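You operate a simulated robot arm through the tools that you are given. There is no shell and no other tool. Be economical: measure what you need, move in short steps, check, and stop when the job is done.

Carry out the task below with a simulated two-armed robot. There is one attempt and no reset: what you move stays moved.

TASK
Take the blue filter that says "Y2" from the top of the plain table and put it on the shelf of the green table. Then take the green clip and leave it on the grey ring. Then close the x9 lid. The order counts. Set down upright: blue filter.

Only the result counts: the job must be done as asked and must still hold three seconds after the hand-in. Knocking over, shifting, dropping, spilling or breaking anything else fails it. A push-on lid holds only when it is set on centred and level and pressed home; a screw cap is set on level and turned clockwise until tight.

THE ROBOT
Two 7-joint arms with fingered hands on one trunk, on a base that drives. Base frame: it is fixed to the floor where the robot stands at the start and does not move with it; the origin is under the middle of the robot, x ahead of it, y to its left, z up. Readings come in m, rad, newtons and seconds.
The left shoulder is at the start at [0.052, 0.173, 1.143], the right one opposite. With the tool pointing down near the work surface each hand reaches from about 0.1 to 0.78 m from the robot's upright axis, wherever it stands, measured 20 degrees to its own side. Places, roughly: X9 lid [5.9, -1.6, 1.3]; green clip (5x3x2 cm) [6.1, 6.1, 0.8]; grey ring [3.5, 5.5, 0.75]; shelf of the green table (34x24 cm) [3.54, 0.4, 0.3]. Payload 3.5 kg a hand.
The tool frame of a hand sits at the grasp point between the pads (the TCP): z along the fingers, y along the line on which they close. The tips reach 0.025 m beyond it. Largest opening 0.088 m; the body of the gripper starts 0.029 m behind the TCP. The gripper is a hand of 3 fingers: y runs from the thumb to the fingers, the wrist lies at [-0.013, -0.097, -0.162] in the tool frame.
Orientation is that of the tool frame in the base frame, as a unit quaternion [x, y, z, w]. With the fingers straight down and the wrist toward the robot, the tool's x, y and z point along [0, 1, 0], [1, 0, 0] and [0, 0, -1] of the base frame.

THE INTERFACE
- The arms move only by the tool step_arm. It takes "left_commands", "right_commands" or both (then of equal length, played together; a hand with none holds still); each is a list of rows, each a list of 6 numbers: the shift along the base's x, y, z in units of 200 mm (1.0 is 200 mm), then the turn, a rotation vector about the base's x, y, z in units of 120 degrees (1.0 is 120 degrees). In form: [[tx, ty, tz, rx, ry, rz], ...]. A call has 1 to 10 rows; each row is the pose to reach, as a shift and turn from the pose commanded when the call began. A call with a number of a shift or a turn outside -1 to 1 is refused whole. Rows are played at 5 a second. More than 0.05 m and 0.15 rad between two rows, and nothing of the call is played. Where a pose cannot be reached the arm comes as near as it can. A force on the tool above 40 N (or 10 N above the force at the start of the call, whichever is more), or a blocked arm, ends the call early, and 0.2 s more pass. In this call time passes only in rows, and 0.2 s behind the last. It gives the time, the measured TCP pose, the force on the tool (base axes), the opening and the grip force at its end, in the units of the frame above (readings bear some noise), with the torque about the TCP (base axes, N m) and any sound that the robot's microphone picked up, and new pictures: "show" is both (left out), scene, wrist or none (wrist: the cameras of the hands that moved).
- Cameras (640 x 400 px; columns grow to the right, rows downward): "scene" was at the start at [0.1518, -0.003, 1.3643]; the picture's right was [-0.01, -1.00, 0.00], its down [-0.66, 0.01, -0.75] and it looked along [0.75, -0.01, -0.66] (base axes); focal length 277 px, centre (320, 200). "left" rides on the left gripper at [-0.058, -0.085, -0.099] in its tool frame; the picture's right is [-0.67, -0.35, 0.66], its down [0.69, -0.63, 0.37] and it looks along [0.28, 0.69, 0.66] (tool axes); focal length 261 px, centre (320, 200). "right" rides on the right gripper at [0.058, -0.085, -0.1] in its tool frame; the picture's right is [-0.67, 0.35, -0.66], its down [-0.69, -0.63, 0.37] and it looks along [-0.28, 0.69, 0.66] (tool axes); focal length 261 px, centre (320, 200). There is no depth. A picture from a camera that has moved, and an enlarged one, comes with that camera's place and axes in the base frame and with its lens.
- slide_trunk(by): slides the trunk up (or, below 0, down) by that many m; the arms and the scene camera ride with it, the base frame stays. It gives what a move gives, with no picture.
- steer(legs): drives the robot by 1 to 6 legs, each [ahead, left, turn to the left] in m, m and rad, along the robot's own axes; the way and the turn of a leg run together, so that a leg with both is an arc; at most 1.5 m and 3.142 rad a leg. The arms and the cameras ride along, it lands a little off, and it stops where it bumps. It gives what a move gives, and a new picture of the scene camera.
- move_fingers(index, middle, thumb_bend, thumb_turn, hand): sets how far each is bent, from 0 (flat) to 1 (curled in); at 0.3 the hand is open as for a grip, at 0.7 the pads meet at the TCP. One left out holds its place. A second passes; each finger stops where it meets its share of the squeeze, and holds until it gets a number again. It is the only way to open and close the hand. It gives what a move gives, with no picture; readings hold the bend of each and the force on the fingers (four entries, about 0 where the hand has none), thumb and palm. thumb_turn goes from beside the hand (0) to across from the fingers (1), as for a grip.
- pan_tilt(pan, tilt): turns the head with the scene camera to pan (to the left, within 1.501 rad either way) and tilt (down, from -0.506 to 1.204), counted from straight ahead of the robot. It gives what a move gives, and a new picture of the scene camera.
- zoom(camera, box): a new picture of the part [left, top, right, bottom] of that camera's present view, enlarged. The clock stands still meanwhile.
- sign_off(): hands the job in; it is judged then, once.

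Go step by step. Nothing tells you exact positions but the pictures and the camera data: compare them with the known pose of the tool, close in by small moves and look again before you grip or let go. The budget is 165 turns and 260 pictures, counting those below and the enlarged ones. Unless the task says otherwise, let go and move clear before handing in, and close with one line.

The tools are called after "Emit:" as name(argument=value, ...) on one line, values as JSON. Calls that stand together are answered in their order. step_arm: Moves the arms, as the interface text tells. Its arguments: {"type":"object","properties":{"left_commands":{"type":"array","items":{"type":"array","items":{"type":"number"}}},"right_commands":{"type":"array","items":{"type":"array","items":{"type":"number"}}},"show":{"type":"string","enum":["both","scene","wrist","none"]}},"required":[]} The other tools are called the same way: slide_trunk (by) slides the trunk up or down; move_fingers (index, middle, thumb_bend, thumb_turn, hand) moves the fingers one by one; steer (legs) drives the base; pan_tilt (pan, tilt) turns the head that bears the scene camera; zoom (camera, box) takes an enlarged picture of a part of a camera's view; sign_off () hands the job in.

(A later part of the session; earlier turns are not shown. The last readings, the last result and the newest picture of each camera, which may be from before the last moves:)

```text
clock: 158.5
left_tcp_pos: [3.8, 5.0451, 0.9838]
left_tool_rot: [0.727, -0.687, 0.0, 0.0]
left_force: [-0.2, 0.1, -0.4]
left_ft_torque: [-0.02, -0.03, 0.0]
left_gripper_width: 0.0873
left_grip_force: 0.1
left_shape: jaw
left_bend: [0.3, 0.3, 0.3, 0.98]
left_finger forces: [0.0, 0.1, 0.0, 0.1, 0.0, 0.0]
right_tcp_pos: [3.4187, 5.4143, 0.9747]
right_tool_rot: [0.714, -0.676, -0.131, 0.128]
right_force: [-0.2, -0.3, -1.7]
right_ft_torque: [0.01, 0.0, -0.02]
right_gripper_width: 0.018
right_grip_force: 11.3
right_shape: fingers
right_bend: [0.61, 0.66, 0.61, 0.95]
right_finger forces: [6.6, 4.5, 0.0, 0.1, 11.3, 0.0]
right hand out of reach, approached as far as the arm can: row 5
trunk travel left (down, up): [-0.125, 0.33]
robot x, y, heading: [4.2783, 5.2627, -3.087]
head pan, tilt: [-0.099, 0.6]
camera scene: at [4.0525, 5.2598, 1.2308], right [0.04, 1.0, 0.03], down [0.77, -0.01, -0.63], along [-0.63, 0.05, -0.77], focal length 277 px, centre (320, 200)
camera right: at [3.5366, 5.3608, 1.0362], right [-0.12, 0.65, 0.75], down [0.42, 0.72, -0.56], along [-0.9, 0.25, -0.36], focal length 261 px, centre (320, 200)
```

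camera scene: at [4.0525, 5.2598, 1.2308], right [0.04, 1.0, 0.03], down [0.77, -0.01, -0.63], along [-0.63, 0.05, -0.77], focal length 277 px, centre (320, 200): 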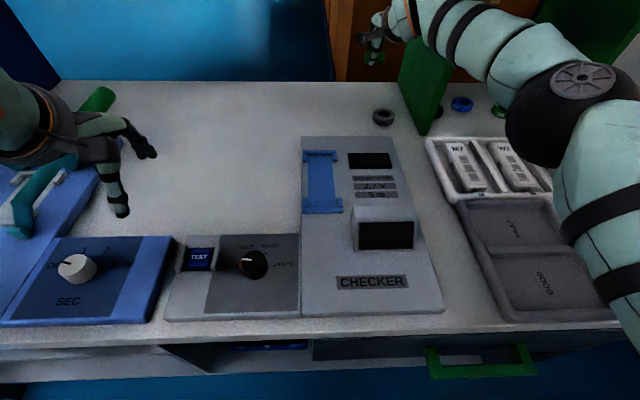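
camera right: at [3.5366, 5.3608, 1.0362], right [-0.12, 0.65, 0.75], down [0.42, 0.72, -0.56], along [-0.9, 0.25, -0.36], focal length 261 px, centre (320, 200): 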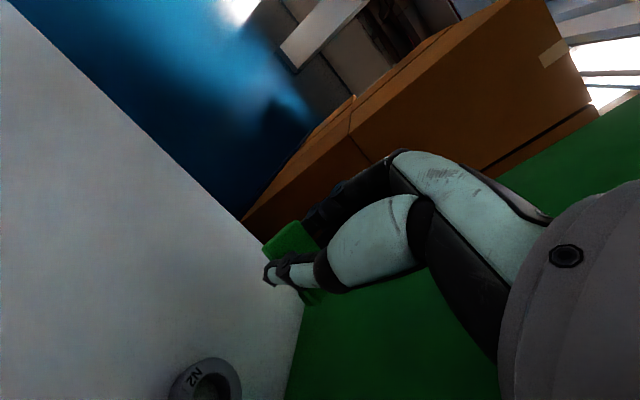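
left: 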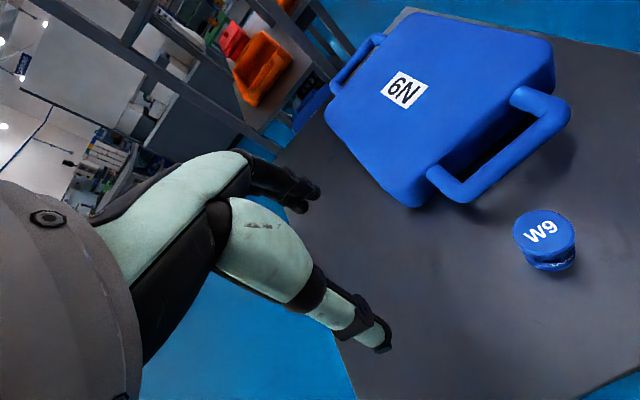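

I have reach to spare now. I'll ease the tilt to about 15°, then bring the clip over the ring and lower it to a hover.

Emit:
step_arm(right_commands=[[0.05, 0.08, -0.1, 0, -0.02, 0], [0.1, 0.16, -0.2, 0, -0.04, 0], [0.14, 0.225, -0.3, 0, -0.05, 0], [0.14, 0.225, -0.4, 0, -0.05, 0]])

Emit:
zoom(camera="right", box=[180, 180, 380, 400])

Emit:
pan_tilt(pan=-0.2, tilt=0.4)

```text
clock: 159.5
left_tcp_pos: [3.8013, 5.0445, 0.9839]
left_tool_rot: [0.727, -0.687, 0.0, 0.0]
left_force: [-0.9, 0.4, -0.2]
left_ft_torque: [-0.01, 0.0, 0.0]
left_gripper_width: 0.0876
left_grip_force: 0.0
left_shape: jaw
left_bend: [0.3, 0.3, 0.3, 0.98]
left_finger forces: [0.1, 0.0, 0.0, 0.0, 0.0, 0.1]
right_tcp_pos: [3.4474, 5.4605, 0.8947]
right_tool_rot: [0.719, -0.683, -0.093, 0.091]
right_force: [-0.4, 0.1, 0.8]
right_ft_torque: [0.02, 0.0, 0.01]
right_gripper_width: 0.018
right_grip_force: 11.4
right_shape: fingers
right_bend: [0.61, 0.66, 0.61, 0.95]
right_finger forces: [6.7, 4.5, 0.0, 0.0, 11.2, 0.0]
trunk travel left (down, up): [-0.125, 0.33]
robot x, y, heading: [4.2728, 5.2656, -3.091]
head pan, tilt: [-0.099, 0.6]
camera scene: at [4.0517, 5.2592, 1.2305], right [0.04, 1.0, 0.03], down [0.77, -0.01, -0.63], along [-0.63, 0.05, -0.77], focal length 277 px, centre (320, 200)
camera right: at [3.5576, 5.4068, 0.9687], right [-0.2, 0.65, 0.73], down [0.48, 0.72, -0.51], along [-0.85, 0.25, -0.46], focal length 261 px, centre (320, 200)
```

scene: 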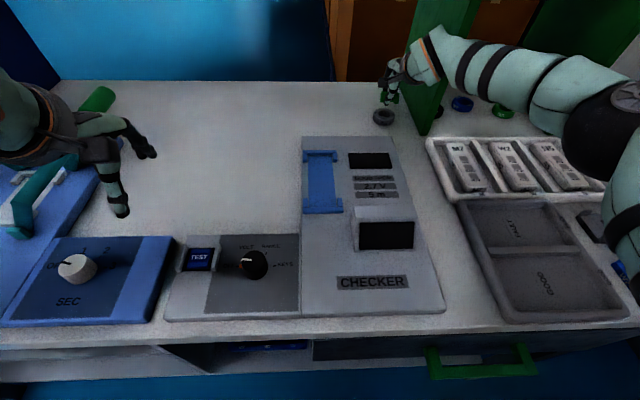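
right: 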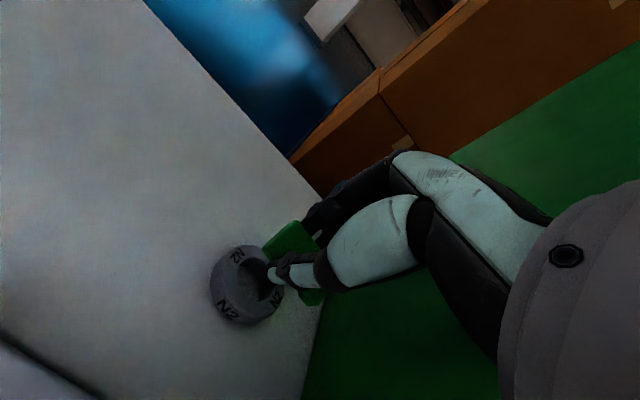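

```text
1.82 times, centred on (280, 290) of right
camera zoom: at [3.5576, 5.4068, 0.9687], right [-0.2, 0.65, 0.73], down [0.48, 0.72, -0.51], along [-0.85, 0.25, -0.46], focal length 474 px, centre (393, 36)
```

zoom: 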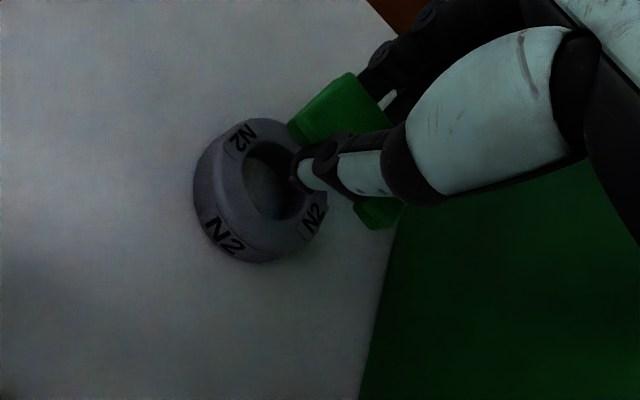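

```text
clock: 160.2
left_tcp_pos: [3.8, 5.0456, 0.9826]
left_tool_rot: [0.727, -0.687, 0.0, 0.0]
left_force: [-0.6, 0.2, 0.8]
left_ft_torque: [0.02, 0.03, -0.03]
left_gripper_width: 0.0876
left_grip_force: 0.1
left_shape: jaw
left_bend: [0.3, 0.3, 0.3, 0.98]
left_finger forces: [0.0, 0.0, 0.1, 0.0, 0.0, 0.1]
right_tcp_pos: [3.4458, 5.4599, 0.8968]
right_tool_rot: [0.719, -0.683, -0.093, 0.09]
right_force: [0.2, -0.3, 0.3]
right_ft_torque: [0.03, 0.02, 0.01]
right_gripper_width: 0.0179
right_grip_force: 10.8
right_shape: fingers
right_bend: [0.61, 0.66, 0.61, 0.95]
right_finger forces: [6.7, 4.6, 0.1, 0.0, 11.3, 0.1]
trunk travel left (down, up): [-0.125, 0.33]
robot x, y, heading: [4.2788, 5.2636, -3.095]
head pan, tilt: [-0.201, 0.4]
camera scene: at [4.044, 5.2686, 1.2473], right [0.14, 0.99, 0.06], down [0.63, -0.04, -0.78], along [-0.77, 0.14, -0.63], focal length 277 px, centre (320, 200)
```

scene: 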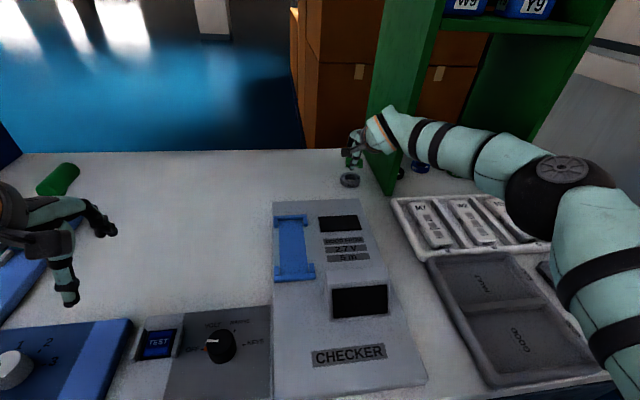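

Emit:
zoom(camera="scene", box=[310, 120, 410, 200])

```text
5.00 times, centred on (360, 160) of scene
camera zoom: at [4.044, 5.2686, 1.2473], right [0.14, 0.99, 0.06], down [0.63, -0.04, -0.78], along [-0.77, 0.14, -0.63], focal length 1386 px, centre (120, 400)
```

zoom: 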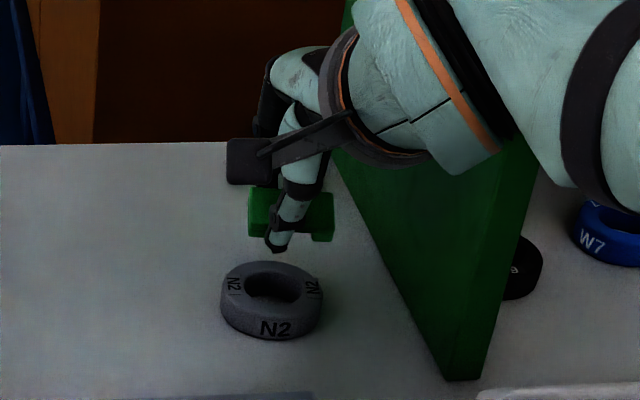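

The clip is nicely over the ring. I'll lower it gently.

Emit:
step_arm(right_commands=[[0, -0.01, -0.05, 0, 0, 0], [0, -0.015, -0.1, 0, 0, 0], [0, -0.015, -0.13, 0, 0, 0], [0, -0.015, -0.15, 0, 0, 0], [0, -0.015, -0.17, 0, 0, 0], [0, -0.015, -0.185, 0, 0, 0]])

Emit:
zoom(camera="scene", box=[310, 120, 410, 200])

Emit:
zoom(camera="right", box=[220, 180, 380, 320])

```text
clock: 161.6
left_tcp_pos: [3.8006, 5.0456, 0.9831]
left_tool_rot: [0.727, -0.687, -0.001, 0.0]
left_force: [-0.9, -0.3, 0.0]
left_ft_torque: [0.0, 0.02, 0.0]
left_gripper_width: 0.0875
left_grip_force: 0.0
left_shape: jaw
left_bend: [0.3, 0.3, 0.3, 0.98]
left_finger forces: [0.1, 0.0, 0.0, 0.1, 0.0, 0.0]
right_tcp_pos: [3.4464, 5.4557, 0.8604]
right_tool_rot: [0.719, -0.682, -0.092, 0.091]
right_force: [-0.1, -0.3, -0.2]
right_ft_torque: [0.01, -0.01, -0.01]
right_gripper_width: 0.0178
right_grip_force: 10.9
right_shape: fingers
right_bend: [0.61, 0.66, 0.61, 0.95]
right_finger forces: [6.5, 4.5, 0.0, 0.1, 11.2, 0.0]
trunk travel left (down, up): [-0.125, 0.33]
robot x, y, heading: [4.2761, 5.2633, -3.091]
head pan, tilt: [-0.201, 0.4]
camera scene: at [4.0438, 5.2686, 1.2474], right [0.14, 0.99, 0.06], down [0.63, -0.04, -0.78], along [-0.77, 0.14, -0.63], focal length 277 px, centre (320, 200)
camera right: at [3.5578, 5.4023, 0.9327], right [-0.2, 0.65, 0.73], down [0.48, 0.72, -0.51], along [-0.86, 0.25, -0.46], focal length 261 px, centre (320, 200)
```

scene: 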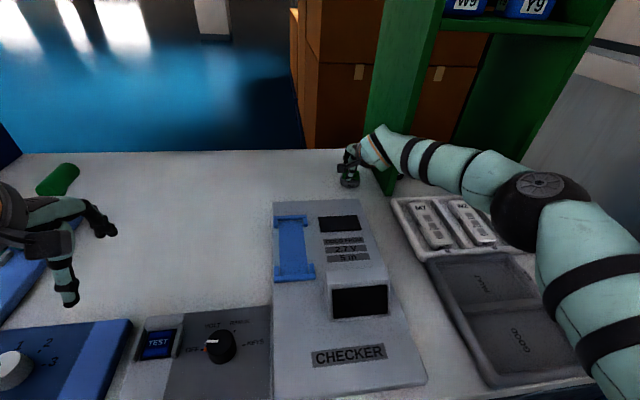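
right: 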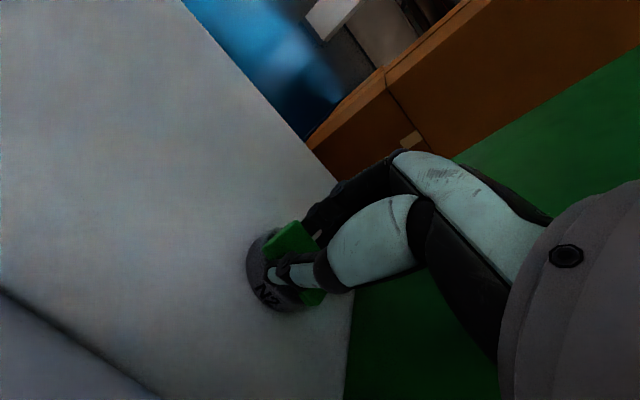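

```text
5.00 times, centred on (360, 160) of scene
camera zoom: at [4.0438, 5.2686, 1.2474], right [0.14, 0.99, 0.06], down [0.63, -0.04, -0.78], along [-0.77, 0.14, -0.63], focal length 1386 px, centre (120, 400)
```

zoom: 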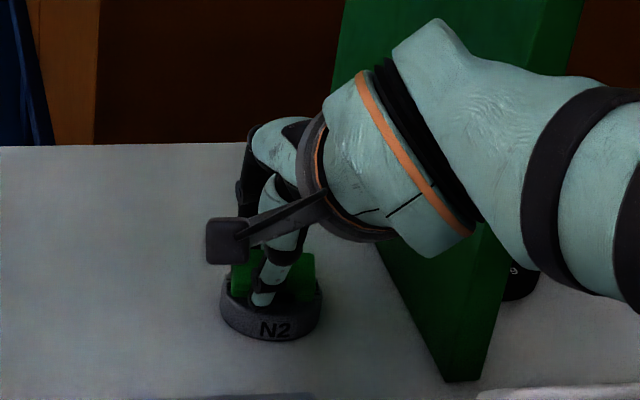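

```text
2.86 times, centred on (300, 250) of right
camera zoom: at [3.5578, 5.4023, 0.9327], right [-0.2, 0.65, 0.73], down [0.48, 0.72, -0.51], along [-0.86, 0.25, -0.46], focal length 745 px, centre (377, 57)
```

zoom: 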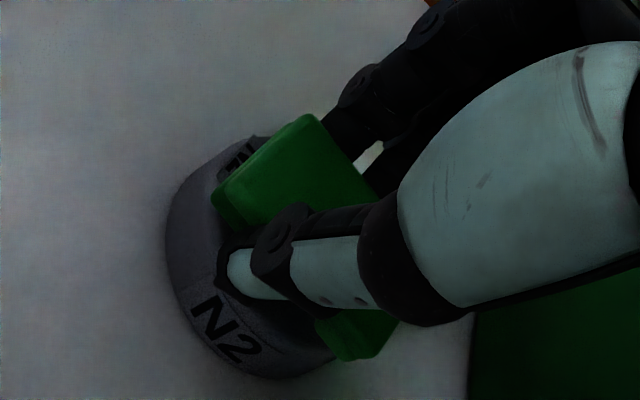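

Emit:
step_arm(right_commands=[[0, 0, -0.01, 0, 0, 0], [0, 0, -0.02, 0, 0, 0], [0, 0, -0.03, 0, 0, 0]], show="none")

```text
clock: 162.4
left_tcp_pos: [3.8011, 5.0456, 0.9825]
left_tool_rot: [0.726, -0.688, 0.0, 0.0]
left_force: [0.0, -0.3, 0.4]
left_ft_torque: [-0.01, 0.0, 0.0]
left_gripper_width: 0.0875
left_grip_force: 0.1
left_shape: jaw
left_bend: [0.3, 0.3, 0.3, 0.98]
left_finger forces: [0.1, 0.0, 0.1, 0.0, 0.0, 0.0]
right_tcp_pos: [3.4469, 5.4569, 0.8542]
right_tool_rot: [0.719, -0.683, -0.094, 0.091]
right_force: [0.3, -0.2, -0.5]
right_ft_torque: [-0.02, -0.03, -0.05]
right_gripper_width: 0.0177
right_grip_force: 11.5
right_shape: fingers
right_bend: [0.61, 0.66, 0.61, 0.95]
right_finger forces: [6.6, 4.5, 0.1, 0.0, 11.2, 0.1]
trunk travel left (down, up): [-0.125, 0.33]
robot x, y, heading: [4.2785, 5.2642, -3.089]
head pan, tilt: [-0.201, 0.4]
```

Emit:
step_arm(right_commands=[[0, 0, -0.01, 0, 0, 0], [0, 0, -0.02, 0, 0, 0], [0, 0, -0.03, 0, 0, 0]], show="none")

Emit:
zoom(camera="right", box=[220, 180, 380, 320])

Emit:
zoom(camera="scene", box=[320, 140, 380, 195])

```text
clock: 163.2
left_tcp_pos: [3.8005, 5.0445, 0.9828]
left_tool_rot: [0.727, -0.687, 0.0, 0.0]
left_force: [-0.5, 0.2, -0.7]
left_ft_torque: [-0.03, 0.0, -0.03]
left_gripper_width: 0.088
left_grip_force: 0.1
left_shape: jaw
left_bend: [0.3, 0.3, 0.3, 0.98]
left_finger forces: [0.0, 0.0, 0.0, 0.0, 0.0, 0.0]
right_tcp_pos: [3.4475, 5.4556, 0.8488]
right_tool_rot: [0.719, -0.682, -0.094, 0.091]
right_force: [-1.0, -0.5, 1.2]
right_ft_torque: [-0.03, 0.01, 0.03]
right_gripper_width: 0.0179
right_grip_force: 10.9
right_shape: fingers
right_bend: [0.61, 0.66, 0.61, 0.95]
right_finger forces: [6.8, 5.1, 0.0, 0.0, 11.2, 0.0]
trunk travel left (down, up): [-0.125, 0.33]
robot x, y, heading: [4.2733, 5.266, -3.086]
head pan, tilt: [-0.201, 0.4]
```

```text
2.86 times, centred on (300, 250) of right
camera zoom: at [3.5583, 5.4026, 0.9209], right [-0.2, 0.65, 0.73], down [0.48, 0.72, -0.51], along [-0.86, 0.25, -0.45], focal length 745 px, centre (377, 57)
```

zoom: 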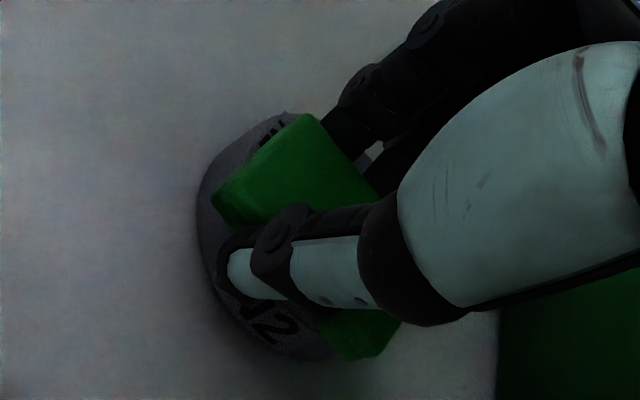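

```text
7.27 times, centred on (350, 168) of scene
camera zoom: at [4.0443, 5.2685, 1.2475], right [0.14, 0.99, 0.06], down [0.63, -0.04, -0.78], along [-0.77, 0.14, -0.63], focal length 2016 px, centre (102, 436)
```

zoom: 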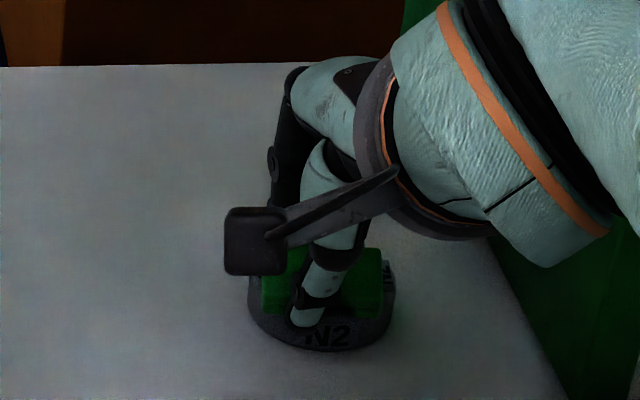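

The first contact is light, about 1–2 N. I'll open the hand slightly to let the clip settle on the ring.

Emit:
move_fingers(hand="right", index=0.53, middle=0.55, thumb_bend=0.53)

Emit:
zoom(camera="right", box=[220, 180, 380, 320])

Emit:
zoom(camera="scene", box=[320, 140, 380, 195])

```text
clock: 164.2
left_tcp_pos: [3.801, 5.0456, 0.9833]
left_tool_rot: [0.726, -0.688, 0.001, 0.0]
left_force: [0.1, -0.7, -0.1]
left_ft_torque: [0.01, -0.04, 0.01]
left_gripper_width: 0.0875
left_grip_force: 0.1
left_shape: jaw
left_bend: [0.3, 0.3, 0.3, 0.98]
left_finger forces: [0.0, 0.0, 0.1, 0.0, 0.0, 0.0]
right_tcp_pos: [3.4462, 5.4564, 0.8468]
right_tool_rot: [0.719, -0.683, -0.093, 0.091]
right_force: [0.1, -0.3, 1.3]
right_ft_torque: [-0.01, 0.02, -0.02]
right_gripper_width: 0.0346
right_grip_force: 0.0
right_shape: fingers
right_bend: [0.53, 0.55, 0.53, 0.97]
right_finger forces: [0.1, 0.0, 0.0, 0.0, 0.0, 0.1]
trunk travel left (down, up): [-0.125, 0.33]
robot x, y, heading: [4.2762, 5.2678, -3.082]
head pan, tilt: [-0.201, 0.4]
```

```text
2.86 times, centred on (300, 250) of right
camera zoom: at [3.5581, 5.4026, 0.9204], right [-0.2, 0.65, 0.73], down [0.48, 0.72, -0.51], along [-0.86, 0.25, -0.46], focal length 745 px, centre (377, 57)
```

zoom: 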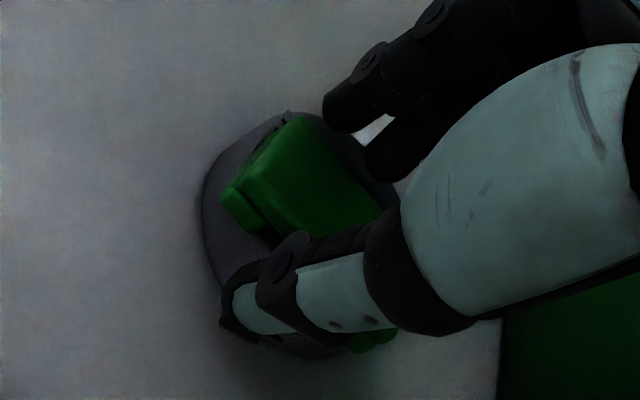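

```text
7.27 times, centred on (350, 168) of scene
camera zoom: at [4.0439, 5.2686, 1.2474], right [0.14, 0.99, 0.06], down [0.63, -0.04, -0.78], along [-0.77, 0.14, -0.63], focal length 2016 px, centre (102, 436)
```

zoom: 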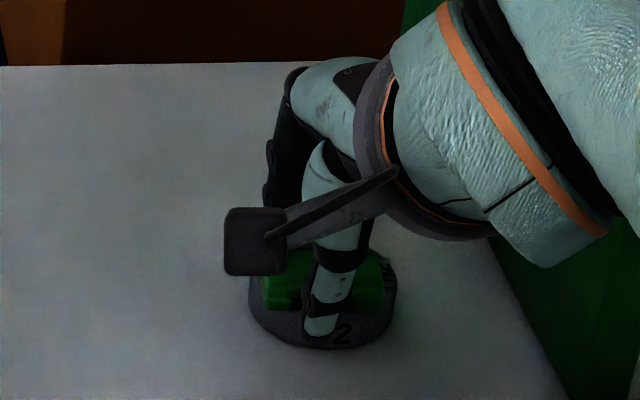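

The clip lies flat and centred on the ring. I'll withdraw along the finger axis.

Emit:
step_arm(right_commands=[[0.013, 0, 0.05, 0, 0, 0], [0.026, 0, 0.1, 0, 0, 0], [0.052, 0, 0.2, 0, 0, 0], [0.09, 0, 0.35, 0, 0, 0], [0.14, 0, 0.55, 0, 0, 0]])

Emit:
zoom(camera="scene", box=[310, 120, 410, 200])

```text
clock: 165.4
left_tcp_pos: [3.8014, 5.046, 0.9851]
left_tool_rot: [0.727, -0.687, 0.0, 0.0]
left_force: [0.1, 0.3, 0.6]
left_ft_torque: [0.04, -0.03, 0.06]
left_gripper_width: 0.0876
left_grip_force: 0.0
left_shape: jaw
left_bend: [0.3, 0.3, 0.3, 0.98]
left_finger forces: [0.0, 0.0, 0.1, 0.0, 0.0, 0.0]
right_tcp_pos: [3.4775, 5.4594, 0.9579]
right_tool_rot: [0.719, -0.683, -0.094, 0.091]
right_force: [1.2, 1.6, 0.4]
right_ft_torque: [-0.01, -0.03, 0.05]
right_gripper_width: 0.0348
right_grip_force: 0.0
right_shape: fingers
right_bend: [0.53, 0.55, 0.53, 0.97]
right_finger forces: [0.0, 0.0, 0.1, 0.0, 0.0, 0.0]
trunk travel left (down, up): [-0.125, 0.33]
robot x, y, heading: [4.2775, 5.2616, -3.083]
head pan, tilt: [-0.201, 0.4]
camera scene: at [4.0451, 5.2687, 1.2477], right [0.14, 0.99, 0.06], down [0.63, -0.04, -0.78], along [-0.77, 0.14, -0.63], focal length 277 px, centre (320, 200)
camera right: at [3.5877, 5.4047, 1.0301], right [-0.2, 0.65, 0.73], down [0.48, 0.72, -0.51], along [-0.86, 0.25, -0.46], focal length 261 px, centre (320, 200)
```

scene: 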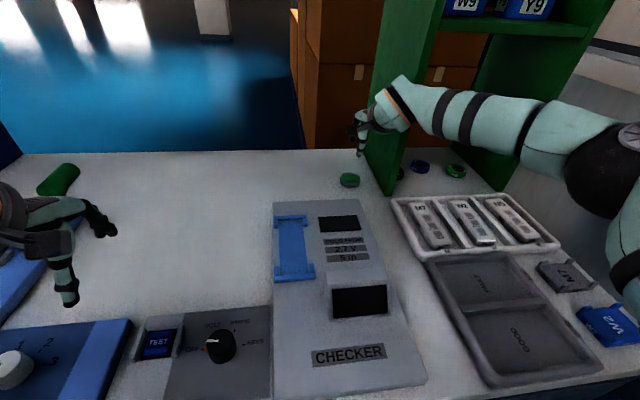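
right: 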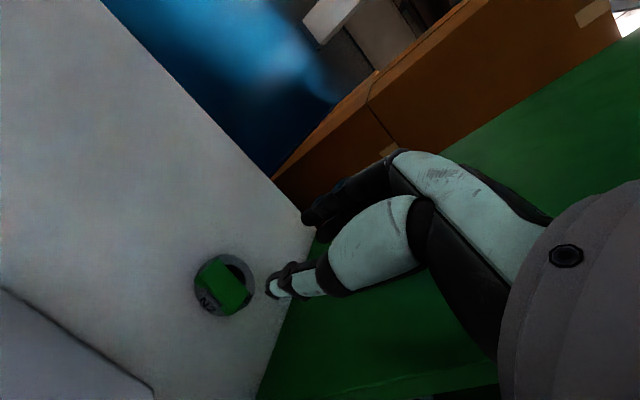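

```text
5.00 times, centred on (360, 160) of scene
camera zoom: at [4.0451, 5.2687, 1.2477], right [0.14, 0.99, 0.06], down [0.63, -0.04, -0.78], along [-0.77, 0.14, -0.63], focal length 1386 px, centre (120, 400)
```

zoom: 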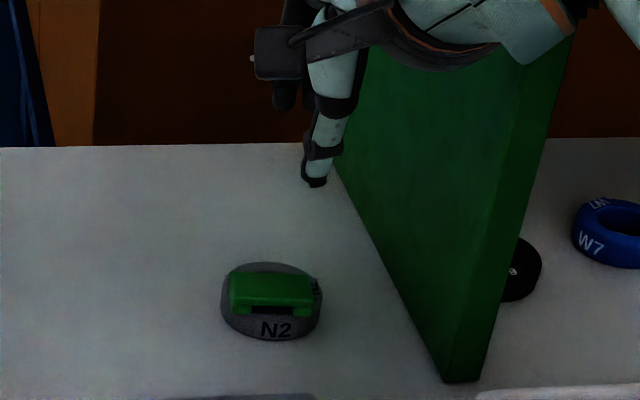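

The clip rests on ring N2. Next is the X9 lid: I raise the trunk, retract the arm and drive back down the aisle.

Emit:
slide_trunk(by=0.1)

Emit:
step_arm(right_commands=[[0.2, -0.05, 0.05, 0, -0.04, 0], [0.4, -0.1, 0.1, 0, -0.08, 0], [0.6, -0.15, 0.1, 0, -0.12, 0], [0.8, -0.2, 0.1, 0, -0.126, 0], [1.0, -0.25, 0.1, 0, -0.126, 0]], show="none")

Emit:
steer(legs=[[-0.3, 0, 0], [0, 0, 1.51]])

Emit:
pan_tilt(pan=0.2, tilt=0.25)

```text
clock: 166.8
left_tcp_pos: [3.8006, 5.0447, 1.083]
left_tool_rot: [0.726, -0.687, 0.001, 0.0]
left_force: [-0.4, 0.0, -0.1]
left_ft_torque: [-0.01, 0.01, 0.0]
left_gripper_width: 0.0878
left_grip_force: 0.1
left_shape: jaw
left_bend: [0.3, 0.3, 0.3, 0.98]
left_finger forces: [0.0, 0.0, 0.1, 0.0, 0.1, 0.1]
right_tcp_pos: [3.475, 5.4565, 1.056]
right_tool_rot: [0.72, -0.682, -0.093, 0.09]
right_force: [0.0, -0.6, -1.0]
right_ft_torque: [-0.03, 0.0, 0.01]
right_gripper_width: 0.0347
right_grip_force: 0.0
right_shape: fingers
right_bend: [0.53, 0.55, 0.53, 0.97]
right_finger forces: [0.1, 0.1, 0.1, 0.0, 0.1, 0.0]
trunk travel left (down, up): [-0.225, 0.23]
robot x, y, heading: [4.2776, 5.2627, -3.087]
head pan, tilt: [-0.201, 0.4]
```

```text
clock: 167.9
left_tcp_pos: [3.8024, 5.0462, 1.0835]
left_tool_rot: [0.727, -0.687, -0.001, 0.001]
left_force: [-0.3, 0.1, 0.0]
left_ft_torque: [0.01, -0.01, 0.02]
left_gripper_width: 0.0879
left_grip_force: 0.0
left_shape: jaw
left_bend: [0.3, 0.3, 0.3, 0.98]
left_finger forces: [0.0, 0.1, 0.1, 0.1, 0.0, 0.0]
right_tcp_pos: [3.6775, 5.4076, 1.0785]
right_tool_rot: [0.726, -0.688, 0.001, 0.001]
right_force: [0.7, -0.1, 0.4]
right_ft_torque: [-0.03, 0.02, -0.02]
right_gripper_width: 0.0347
right_grip_force: 0.0
right_shape: fingers
right_bend: [0.53, 0.55, 0.53, 0.97]
right_finger forces: [0.0, 0.0, 0.0, 0.0, 0.0, 0.0]
trunk travel left (down, up): [-0.225, 0.23]
robot x, y, heading: [4.2799, 5.264, -3.084]
head pan, tilt: [-0.201, 0.4]
```

```text
clock: 173.7
left_tcp_pos: [4.7609, 4.7889, 1.0836]
left_tool_rot: [1.0, -0.008, 0.001, 0.0]
left_force: [0.7, 0.1, 0.5]
left_ft_torque: [-0.02, -0.01, -0.01]
left_gripper_width: 0.0875
left_grip_force: 0.0
left_shape: jaw
left_bend: [0.3, 0.3, 0.3, 0.98]
left_finger forces: [0.1, 0.0, 0.0, 0.0, 0.0, 0.0]
right_tcp_pos: [4.391, 4.6921, 1.078]
right_tool_rot: [1.0, -0.011, 0.002, -0.001]
right_force: [0.2, 1.0, 0.3]
right_ft_torque: [0.0, 0.0, -0.03]
right_gripper_width: 0.0346
right_grip_force: 0.0
right_shape: fingers
right_bend: [0.53, 0.55, 0.53, 0.97]
right_finger forces: [0.0, 0.1, 0.0, 0.0, 0.0, 0.1]
trunk travel left (down, up): [-0.225, 0.23]
robot x, y, heading: [4.579, 5.2807, -1.589]
head pan, tilt: [-0.201, 0.4]
camera scene: at [4.5549, 5.1226, 1.3801], right [-0.98, 0.22, 0.03], down [0.09, 0.51, -0.86], along [-0.2, -0.84, -0.51], focal length 277 px, centre (320, 200)
```

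scene: 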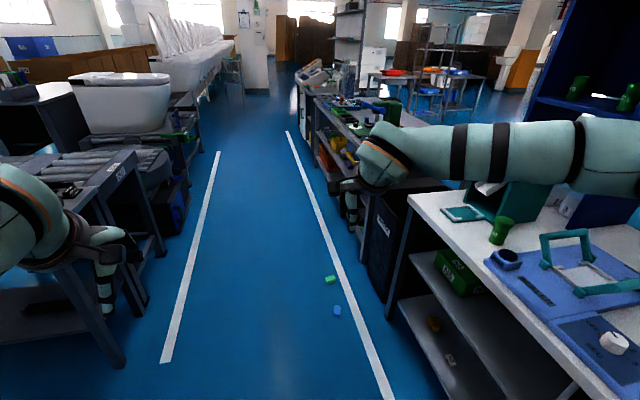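

```text
clock: 174.5
left_tcp_pos: [4.7619, 4.7902, 1.0829]
left_tool_rot: [1.0, -0.009, 0.0, 0.0]
left_force: [-0.5, 0.3, 1.0]
left_ft_torque: [-0.02, 0.01, 0.0]
left_gripper_width: 0.0877
left_grip_force: 0.0
left_shape: jaw
left_bend: [0.3, 0.3, 0.3, 0.98]
left_finger forces: [0.0, 0.0, 0.1, 0.1, 0.0, 0.1]
right_tcp_pos: [4.3908, 4.6918, 1.0779]
right_tool_rot: [1.0, -0.011, 0.001, -0.001]
right_force: [0.6, -1.1, -0.1]
right_ft_torque: [-0.01, -0.01, 0.03]
right_gripper_width: 0.035
right_grip_force: 0.0
right_shape: fingers
right_bend: [0.53, 0.55, 0.53, 0.97]
right_finger forces: [0.1, 0.1, 0.1, 0.0, 0.0, 0.0]
trunk travel left (down, up): [-0.225, 0.23]
robot x, y, heading: [4.5774, 5.2811, -1.586]
head pan, tilt: [0.201, 0.25]
camera scene: at [4.5918, 5.1193, 1.3938], right [-0.98, -0.18, -0.03], down [-0.04, 0.38, -0.93], along [0.18, -0.91, -0.38], focal length 277 px, centre (320, 200)
```

scene: 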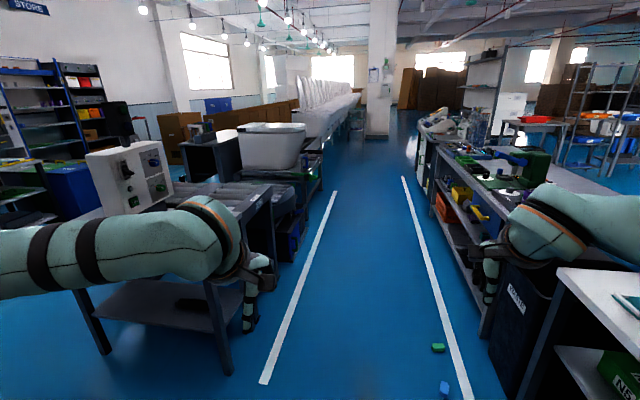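

I'll go back down the aisle the way I came.

Emit:
steer(legs=[[1.5, 0, 0.015], [1.5, 0, 0], [1.3, 0, 0]])

Emit:
pan_tilt(pan=0.5, tilt=0.15)

```text
clock: 194.9
left_tcp_pos: [4.8418, 0.5417, 1.0832]
left_tool_rot: [1.0, 0.016, 0.0, 0.0]
left_force: [0.5, 1.2, 0.3]
left_ft_torque: [-0.04, -0.01, 0.0]
left_gripper_width: 0.0875
left_grip_force: 0.2
left_shape: jaw
left_bend: [0.3, 0.3, 0.3, 0.98]
left_finger forces: [0.1, 0.1, 0.1, 0.0, 0.0, 0.0]
right_tcp_pos: [4.476, 0.4256, 1.0786]
right_tool_rot: [1.0, 0.014, 0.001, -0.001]
right_force: [-0.4, -0.4, -0.6]
right_ft_torque: [0.04, -0.01, 0.02]
right_gripper_width: 0.0347
right_grip_force: 0.0
right_shape: fingers
right_bend: [0.53, 0.55, 0.53, 0.97]
right_finger forces: [0.0, 0.1, 0.0, 0.0, 0.0, 0.1]
trunk travel left (down, up): [-0.225, 0.23]
robot x, y, heading: [4.6352, 1.022, -1.542]
head pan, tilt: [0.201, 0.25]
camera scene: at [4.6569, 0.8624, 1.3939], right [-0.97, -0.23, -0.03], down [-0.06, 0.37, -0.93], along [0.22, -0.9, -0.38], focal length 277 px, centre (320, 200)
```

scene: 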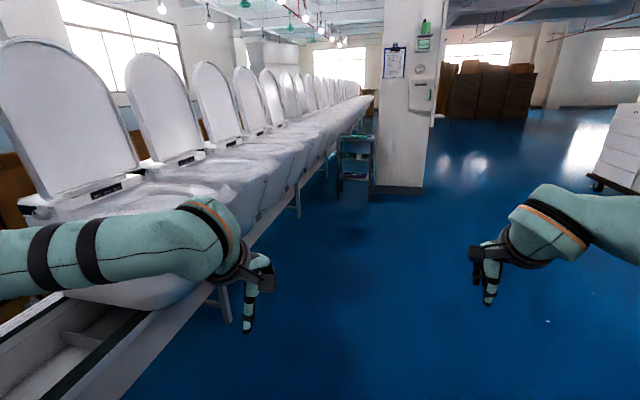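

```text
clock: 195.7
left_tcp_pos: [4.8424, 0.5412, 1.0844]
left_tool_rot: [1.0, 0.016, 0.0, 0.0]
left_force: [-0.3, 0.6, 0.5]
left_ft_torque: [0.0, -0.03, 0.01]
left_gripper_width: 0.0877
left_grip_force: 0.1
left_shape: jaw
left_bend: [0.3, 0.3, 0.3, 0.98]
left_finger forces: [0.0, 0.1, 0.1, 0.0, 0.0, 0.0]
right_tcp_pos: [4.4768, 0.4243, 1.0773]
right_tool_rot: [1.0, 0.013, 0.002, -0.001]
right_force: [0.2, -0.1, -0.5]
right_ft_torque: [-0.01, 0.02, 0.03]
right_gripper_width: 0.0348
right_grip_force: 0.0
right_shape: fingers
right_bend: [0.53, 0.55, 0.53, 0.97]
right_finger forces: [0.1, 0.0, 0.0, 0.0, 0.0, 0.0]
trunk travel left (down, up): [-0.225, 0.23]
robot x, y, heading: [4.6366, 1.0226, -1.542]
head pan, tilt: [0.499, 0.15]
camera scene: at [4.6823, 0.8716, 1.4044], right [-0.86, -0.5, -0.07], down [-0.08, 0.27, -0.96], along [0.5, -0.82, -0.27], focal length 277 px, centre (320, 200)
```

scene: 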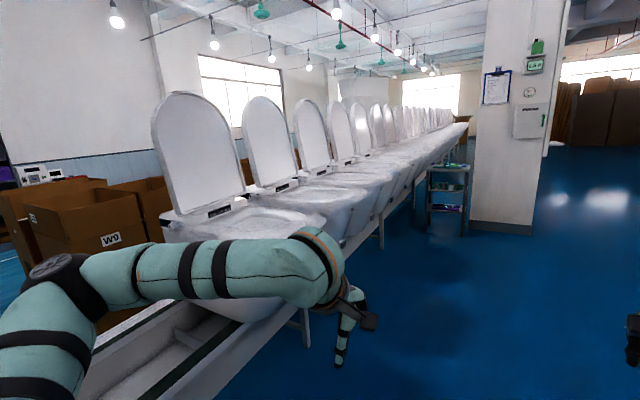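

The toilets with raised lids stand in a row on the left. I'll drive alongside X9's place (y about -1.6) and face the row.

Emit:
steer(legs=[[0.8, -0.4, -0.03], [1.3, 0, 0], [0, 0, 1.57]])

Emit:
pan_tilt(pan=-0.2, tilt=0.15)

```text
clock: 210.6
left_tcp_pos: [4.7582, -0.9002, 1.0839]
left_tool_rot: [0.689, 0.725, 0.0, 0.0]
left_force: [0.2, 0.8, 0.1]
left_ft_torque: [-0.02, -0.01, -0.01]
left_gripper_width: 0.0874
left_grip_force: 0.1
left_shape: jaw
left_bend: [0.3, 0.3, 0.3, 0.98]
left_finger forces: [0.0, 0.0, 0.0, 0.0, 0.2, 0.0]
right_tcp_pos: [4.8808, -1.2622, 1.0774]
right_tool_rot: [0.691, 0.723, 0.0, -0.001]
right_force: [-0.6, 0.5, -0.8]
right_ft_torque: [-0.02, -0.02, 0.02]
right_gripper_width: 0.0346
right_grip_force: 0.0
right_shape: fingers
right_bend: [0.53, 0.55, 0.53, 0.97]
right_finger forces: [0.1, 0.0, 0.0, 0.0, 0.0, 0.1]
trunk travel left (down, up): [-0.225, 0.23]
robot x, y, heading: [4.2838, -1.1163, 0.05]
head pan, tilt: [0.499, 0.15]
camera scene: at [4.4274, -1.0659, 1.4044], right [0.52, -0.85, -0.07], down [-0.26, -0.08, -0.96], along [0.82, 0.51, -0.27], focal length 277 px, centre (320, 200)
```

scene: 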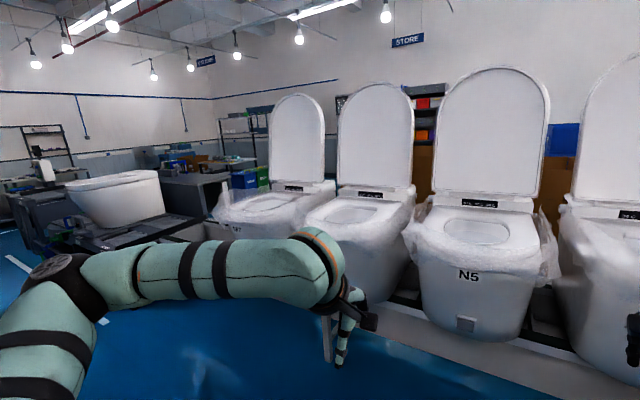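

```text
clock: 211.6
left_tcp_pos: [4.7575, -0.8997, 1.0828]
left_tool_rot: [0.69, 0.724, 0.0, 0.0]
left_force: [-0.2, 0.0, 0.0]
left_ft_torque: [0.01, 0.01, -0.03]
left_gripper_width: 0.0876
left_grip_force: 0.0
left_shape: jaw
left_bend: [0.3, 0.3, 0.3, 0.98]
left_finger forces: [0.0, 0.0, 0.0, 0.0, 0.1, 0.1]
right_tcp_pos: [4.8785, -1.263, 1.078]
right_tool_rot: [0.691, 0.723, 0.001, -0.002]
right_force: [0.3, 0.3, 0.4]
right_ft_torque: [0.05, -0.01, -0.01]
right_gripper_width: 0.0349
right_grip_force: 0.1
right_shape: fingers
right_bend: [0.53, 0.55, 0.53, 0.97]
right_finger forces: [0.0, 0.0, 0.0, 0.1, 0.1, 0.0]
trunk travel left (down, up): [-0.225, 0.23]
robot x, y, heading: [4.2803, -1.1146, 0.045]
head pan, tilt: [-0.201, 0.15]
camera scene: at [4.4398, -1.1281, 1.4031], right [-0.15, -0.99, 0.03], down [-0.28, 0.02, -0.96], along [0.95, -0.15, -0.28], focal length 277 px, centre (320, 200)
```

scene: 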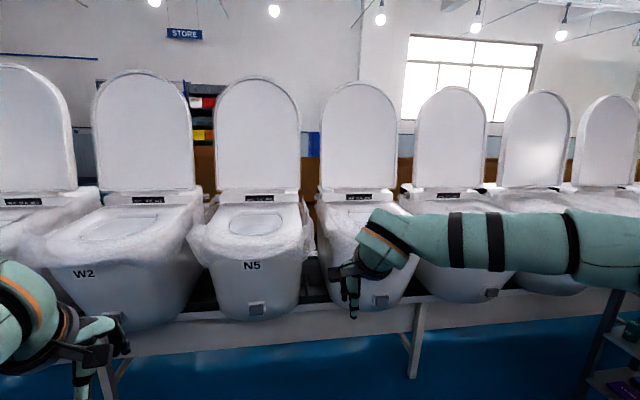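

The third toilet (y about -1.58) should be X9, but the hand hides its label. I'll shift right and look again.

Emit:
steer(legs=[[0.15, -0.25, -0.045]])

Emit:
step_arm(right_commands=[[-0.1, -0.2, 0, 0, 0, 0], [-0.2, -0.4, 0, 0, 0, 0], [-0.3, -0.6, 0, 0, 0, 0]], show="scene")

```text
clock: 213.6
left_tcp_pos: [4.9217, -1.1639, 1.0848]
left_tool_rot: [0.706, 0.708, 0.0, 0.0]
left_force: [0.2, -1.6, 0.6]
left_ft_torque: [-0.03, 0.03, 0.03]
left_gripper_width: 0.0876
left_grip_force: 0.1
left_shape: jaw
left_bend: [0.3, 0.3, 0.3, 0.98]
left_finger forces: [0.1, 0.1, 0.1, 0.0, 0.0, 0.0]
right_tcp_pos: [5.0271, -1.5336, 1.0792]
right_tool_rot: [0.706, 0.708, 0.001, -0.001]
right_force: [0.8, 0.0, 1.4]
right_ft_torque: [-0.03, 0.01, 0.0]
right_gripper_width: 0.0348
right_grip_force: 0.1
right_shape: fingers
right_bend: [0.53, 0.55, 0.53, 0.97]
right_finger forces: [0.0, 0.0, 0.0, 0.1, 0.0, 0.0]
trunk travel left (down, up): [-0.225, 0.23]
robot x, y, heading: [4.4391, -1.3615, 0.007]
head pan, tilt: [-0.201, 0.15]
camera scene: at [4.5939, -1.3784, 1.4032], right [-0.19, -0.98, 0.03], down [-0.28, 0.03, -0.96], along [0.94, -0.19, -0.28], focal length 277 px, centre (320, 200)
```

scene: 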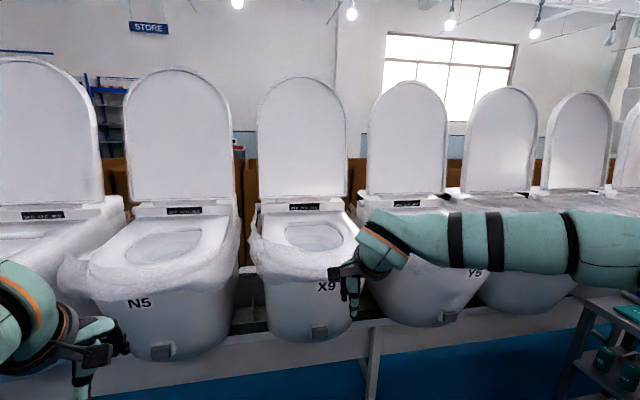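

```text
clock: 214.4
left_tcp_pos: [4.9207, -1.1652, 1.0845]
left_tool_rot: [0.705, 0.709, 0.001, 0.001]
left_force: [-0.4, -0.4, -0.6]
left_ft_torque: [0.01, 0.02, 0.0]
left_gripper_width: 0.0875
left_grip_force: 0.0
left_shape: jaw
left_bend: [0.3, 0.3, 0.3, 0.98]
left_finger forces: [0.1, 0.2, 0.0, 0.1, 0.0, 0.1]
right_tcp_pos: [4.9688, -1.6531, 1.0792]
right_tool_rot: [0.706, 0.708, 0.002, -0.001]
right_force: [0.5, 0.4, -0.6]
right_ft_torque: [0.04, -0.01, -0.02]
right_gripper_width: 0.0349
right_grip_force: 0.2
right_shape: fingers
right_bend: [0.53, 0.55, 0.53, 0.97]
right_finger forces: [0.0, 0.1, 0.0, 0.0, 0.0, 0.0]
trunk travel left (down, up): [-0.225, 0.23]
robot x, y, heading: [4.433, -1.353, -0.001]
head pan, tilt: [-0.201, 0.15]
camera scene: at [4.5935, -1.3805, 1.4032], right [-0.19, -0.98, 0.03], down [-0.28, 0.03, -0.96], along [0.94, -0.19, -0.28], focal length 277 px, centre (320, 200)
```

scene: 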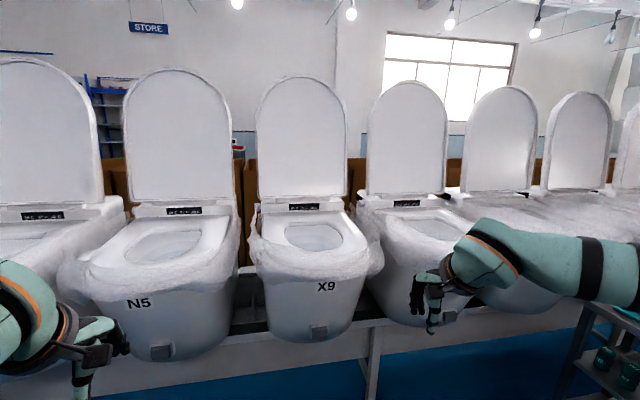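

X9 is confirmed: its lid spans y from about -1.78 to -1.35, with a gap of about 11 cm to N5's lid on its left. The plan is to reach through that gap with the left hand pointing forward and pull the lid from behind. First I raise the trunk, tuck the right hand away and pitch the left hand forward.

Emit:
slide_trunk(by=0.2)

Emit:
step_arm(left_commands=[[0.04, 0, 0, 0, -0.068, 0], [0.08, 0, 0, 0, -0.136, 0], [0.12, 0, 0, 0, -0.204, 0], [0.16, 0, 0, 0, -0.272, 0], [0.2, 0, 0, 0, -0.34, 0], [0.24, 0, 0, 0, -0.408, 0]], right_commands=[[-0.16, -0.1, 0, 0, 0, 0], [-0.32, -0.2, 0, 0, 0, 0], [-0.48, -0.3, 0, 0, 0, 0], [-0.64, -0.4, 0, 0, 0, 0], [-0.8, -0.5, 0, 0, 0, 0], [-0.9, -0.6, 0, 0, 0, 0]], show="scene")

```text
clock: 216.6
left_tcp_pos: [4.9224, -1.1644, 1.2825]
left_tool_rot: [0.705, 0.709, 0.0, -0.001]
left_force: [-0.4, -0.8, 0.0]
left_ft_torque: [0.01, -0.04, 0.01]
left_gripper_width: 0.0875
left_grip_force: 0.0
left_shape: jaw
left_bend: [0.3, 0.3, 0.3, 0.98]
left_finger forces: [0.0, 0.0, 0.0, 0.0, 0.0, 0.1]
right_tcp_pos: [4.9691, -1.6514, 1.2774]
right_tool_rot: [0.706, 0.708, 0.0, -0.001]
right_force: [0.0, 0.6, -0.3]
right_ft_torque: [0.0, 0.0, -0.01]
right_gripper_width: 0.0349
right_grip_force: 0.1
right_shape: fingers
right_bend: [0.53, 0.55, 0.53, 0.97]
right_finger forces: [0.0, 0.0, 0.1, 0.0, 0.0, 0.0]
trunk travel left (down, up): [-0.425, 0.03]
robot x, y, heading: [4.4338, -1.3603, -0.001]
head pan, tilt: [-0.201, 0.15]
```

```text
clock: 218.0
left_tcp_pos: [4.9685, -1.1635, 1.2845]
left_tool_rot: [0.641, 0.645, 0.293, 0.294]
left_force: [0.1, 0.1, -0.2]
left_ft_torque: [-0.02, 0.01, 0.01]
left_gripper_width: 0.0877
left_grip_force: 0.1
left_shape: jaw
left_bend: [0.3, 0.3, 0.3, 0.98]
left_finger forces: [0.0, 0.0, 0.1, 0.1, 0.0, 0.1]
right_tcp_pos: [4.7877, -1.7712, 1.2779]
right_tool_rot: [0.705, 0.709, 0.001, -0.001]
right_force: [-0.9, -0.3, -0.8]
right_ft_torque: [-0.01, 0.02, 0.0]
right_gripper_width: 0.0348
right_grip_force: 0.1
right_shape: fingers
right_bend: [0.53, 0.55, 0.53, 0.97]
right_finger forces: [0.0, 0.0, 0.0, 0.1, 0.1, 0.0]
trunk travel left (down, up): [-0.425, 0.03]
robot x, y, heading: [4.4347, -1.36, 0.004]
head pan, tilt: [-0.201, 0.15]
camera scene: at [4.5161, -1.3786, 1.6242], right [-0.2, -0.98, 0.0], down [-0.15, 0.03, -0.99], along [0.97, -0.19, -0.15], focal length 277 px, centre (320, 200)
```

scene: 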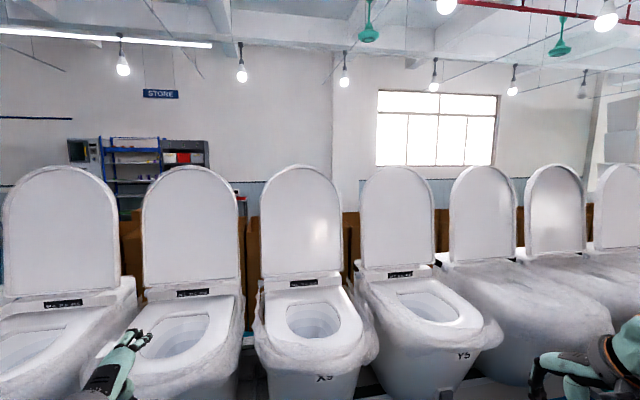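

The left hand pitches forward easily. I'll finish the pitch to 90°, then yaw it about 30° to the right.

Emit:
step_arm(left_commands=[[0, 0, 0.02, 0, -0.068, 0], [0, 0, 0.04, 0, -0.136, 0], [0, 0, 0.06, 0, -0.204, 0], [0, 0, 0.08, 0, -0.272, 0], [0, 0, 0.1, 0, -0.342, 0]], show="none")

Emit:
step_arm(left_commands=[[0, 0, 0, 0, 0, -0.065], [0, 0, 0, 0, 0, -0.13], [0, 0, 0, 0, 0, -0.195], [0, 0, 0, 0, 0, -0.25]])

```text
clock: 219.2
left_tcp_pos: [4.9695, -1.1638, 1.3028]
left_tool_rot: [0.499, 0.501, 0.498, 0.502]
left_force: [0.1, -0.9, 0.1]
left_ft_torque: [0.0, 0.01, 0.0]
left_gripper_width: 0.0878
left_grip_force: 0.1
left_shape: jaw
left_bend: [0.3, 0.3, 0.3, 0.98]
left_finger forces: [0.0, 0.1, 0.1, 0.1, 0.1, 0.1]
right_tcp_pos: [4.7895, -1.7737, 1.2776]
right_tool_rot: [0.707, 0.708, 0.001, -0.002]
right_force: [-0.9, -0.3, 0.5]
right_ft_torque: [0.0, -0.01, 0.02]
right_gripper_width: 0.0347
right_grip_force: 0.0
right_shape: fingers
right_bend: [0.53, 0.55, 0.53, 0.97]
right_finger forces: [0.1, 0.0, 0.1, 0.1, 0.0, 0.0]
trunk travel left (down, up): [-0.425, 0.03]
robot x, y, heading: [4.4332, -1.3596, 0.002]
head pan, tilt: [-0.201, 0.15]
```

```text
clock: 220.2
left_tcp_pos: [4.9711, -1.1658, 1.3026]
left_tool_rot: [0.612, 0.354, 0.352, 0.613]
left_force: [0.3, 0.2, -0.1]
left_ft_torque: [0.0, 0.01, -0.01]
left_gripper_width: 0.0876
left_grip_force: 0.2
left_shape: jaw
left_bend: [0.3, 0.3, 0.3, 0.98]
left_finger forces: [0.1, 0.1, 0.0, 0.0, 0.0, 0.0]
right_tcp_pos: [4.7881, -1.7712, 1.277]
right_tool_rot: [0.706, 0.708, 0.001, -0.002]
right_force: [-1.0, 0.2, -1.2]
right_ft_torque: [0.01, 0.01, -0.02]
right_gripper_width: 0.0348
right_grip_force: 0.0
right_shape: fingers
right_bend: [0.53, 0.55, 0.53, 0.97]
right_finger forces: [0.0, 0.2, 0.0, 0.0, 0.1, 0.1]
trunk travel left (down, up): [-0.425, 0.03]
robot x, y, heading: [4.4362, -1.3597, 0.006]
head pan, tilt: [-0.201, 0.15]
camera scene: at [4.5173, -1.3789, 1.6241], right [-0.2, -0.98, 0.0], down [-0.15, 0.03, -0.99], along [0.97, -0.19, -0.15], focal length 277 px, centre (320, 200)
camera left: at [4.8552, -1.1657, 1.2172], right [0.23, -0.91, -0.35], down [0.66, 0.41, -0.63], along [0.72, -0.08, 0.69], focal length 261 px, centre (320, 200)
```

scene: 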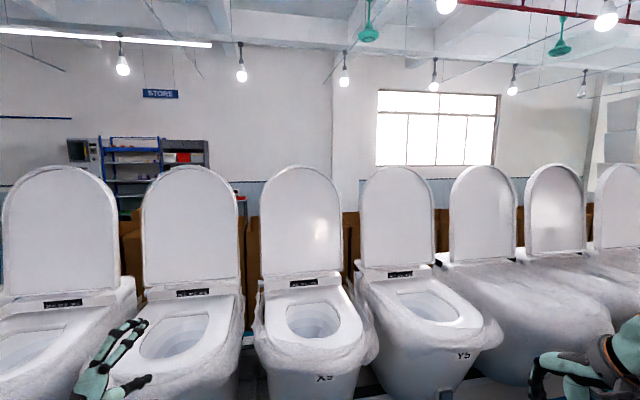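
left: 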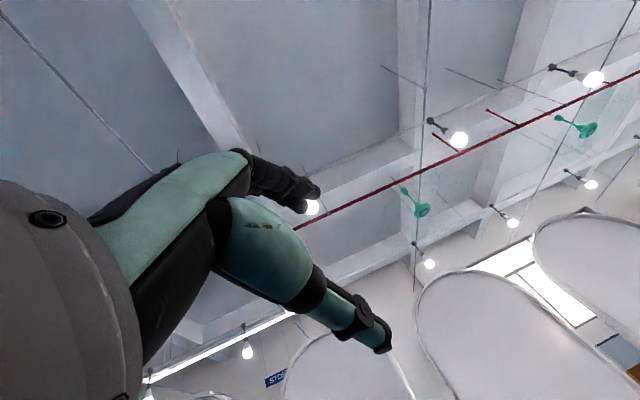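

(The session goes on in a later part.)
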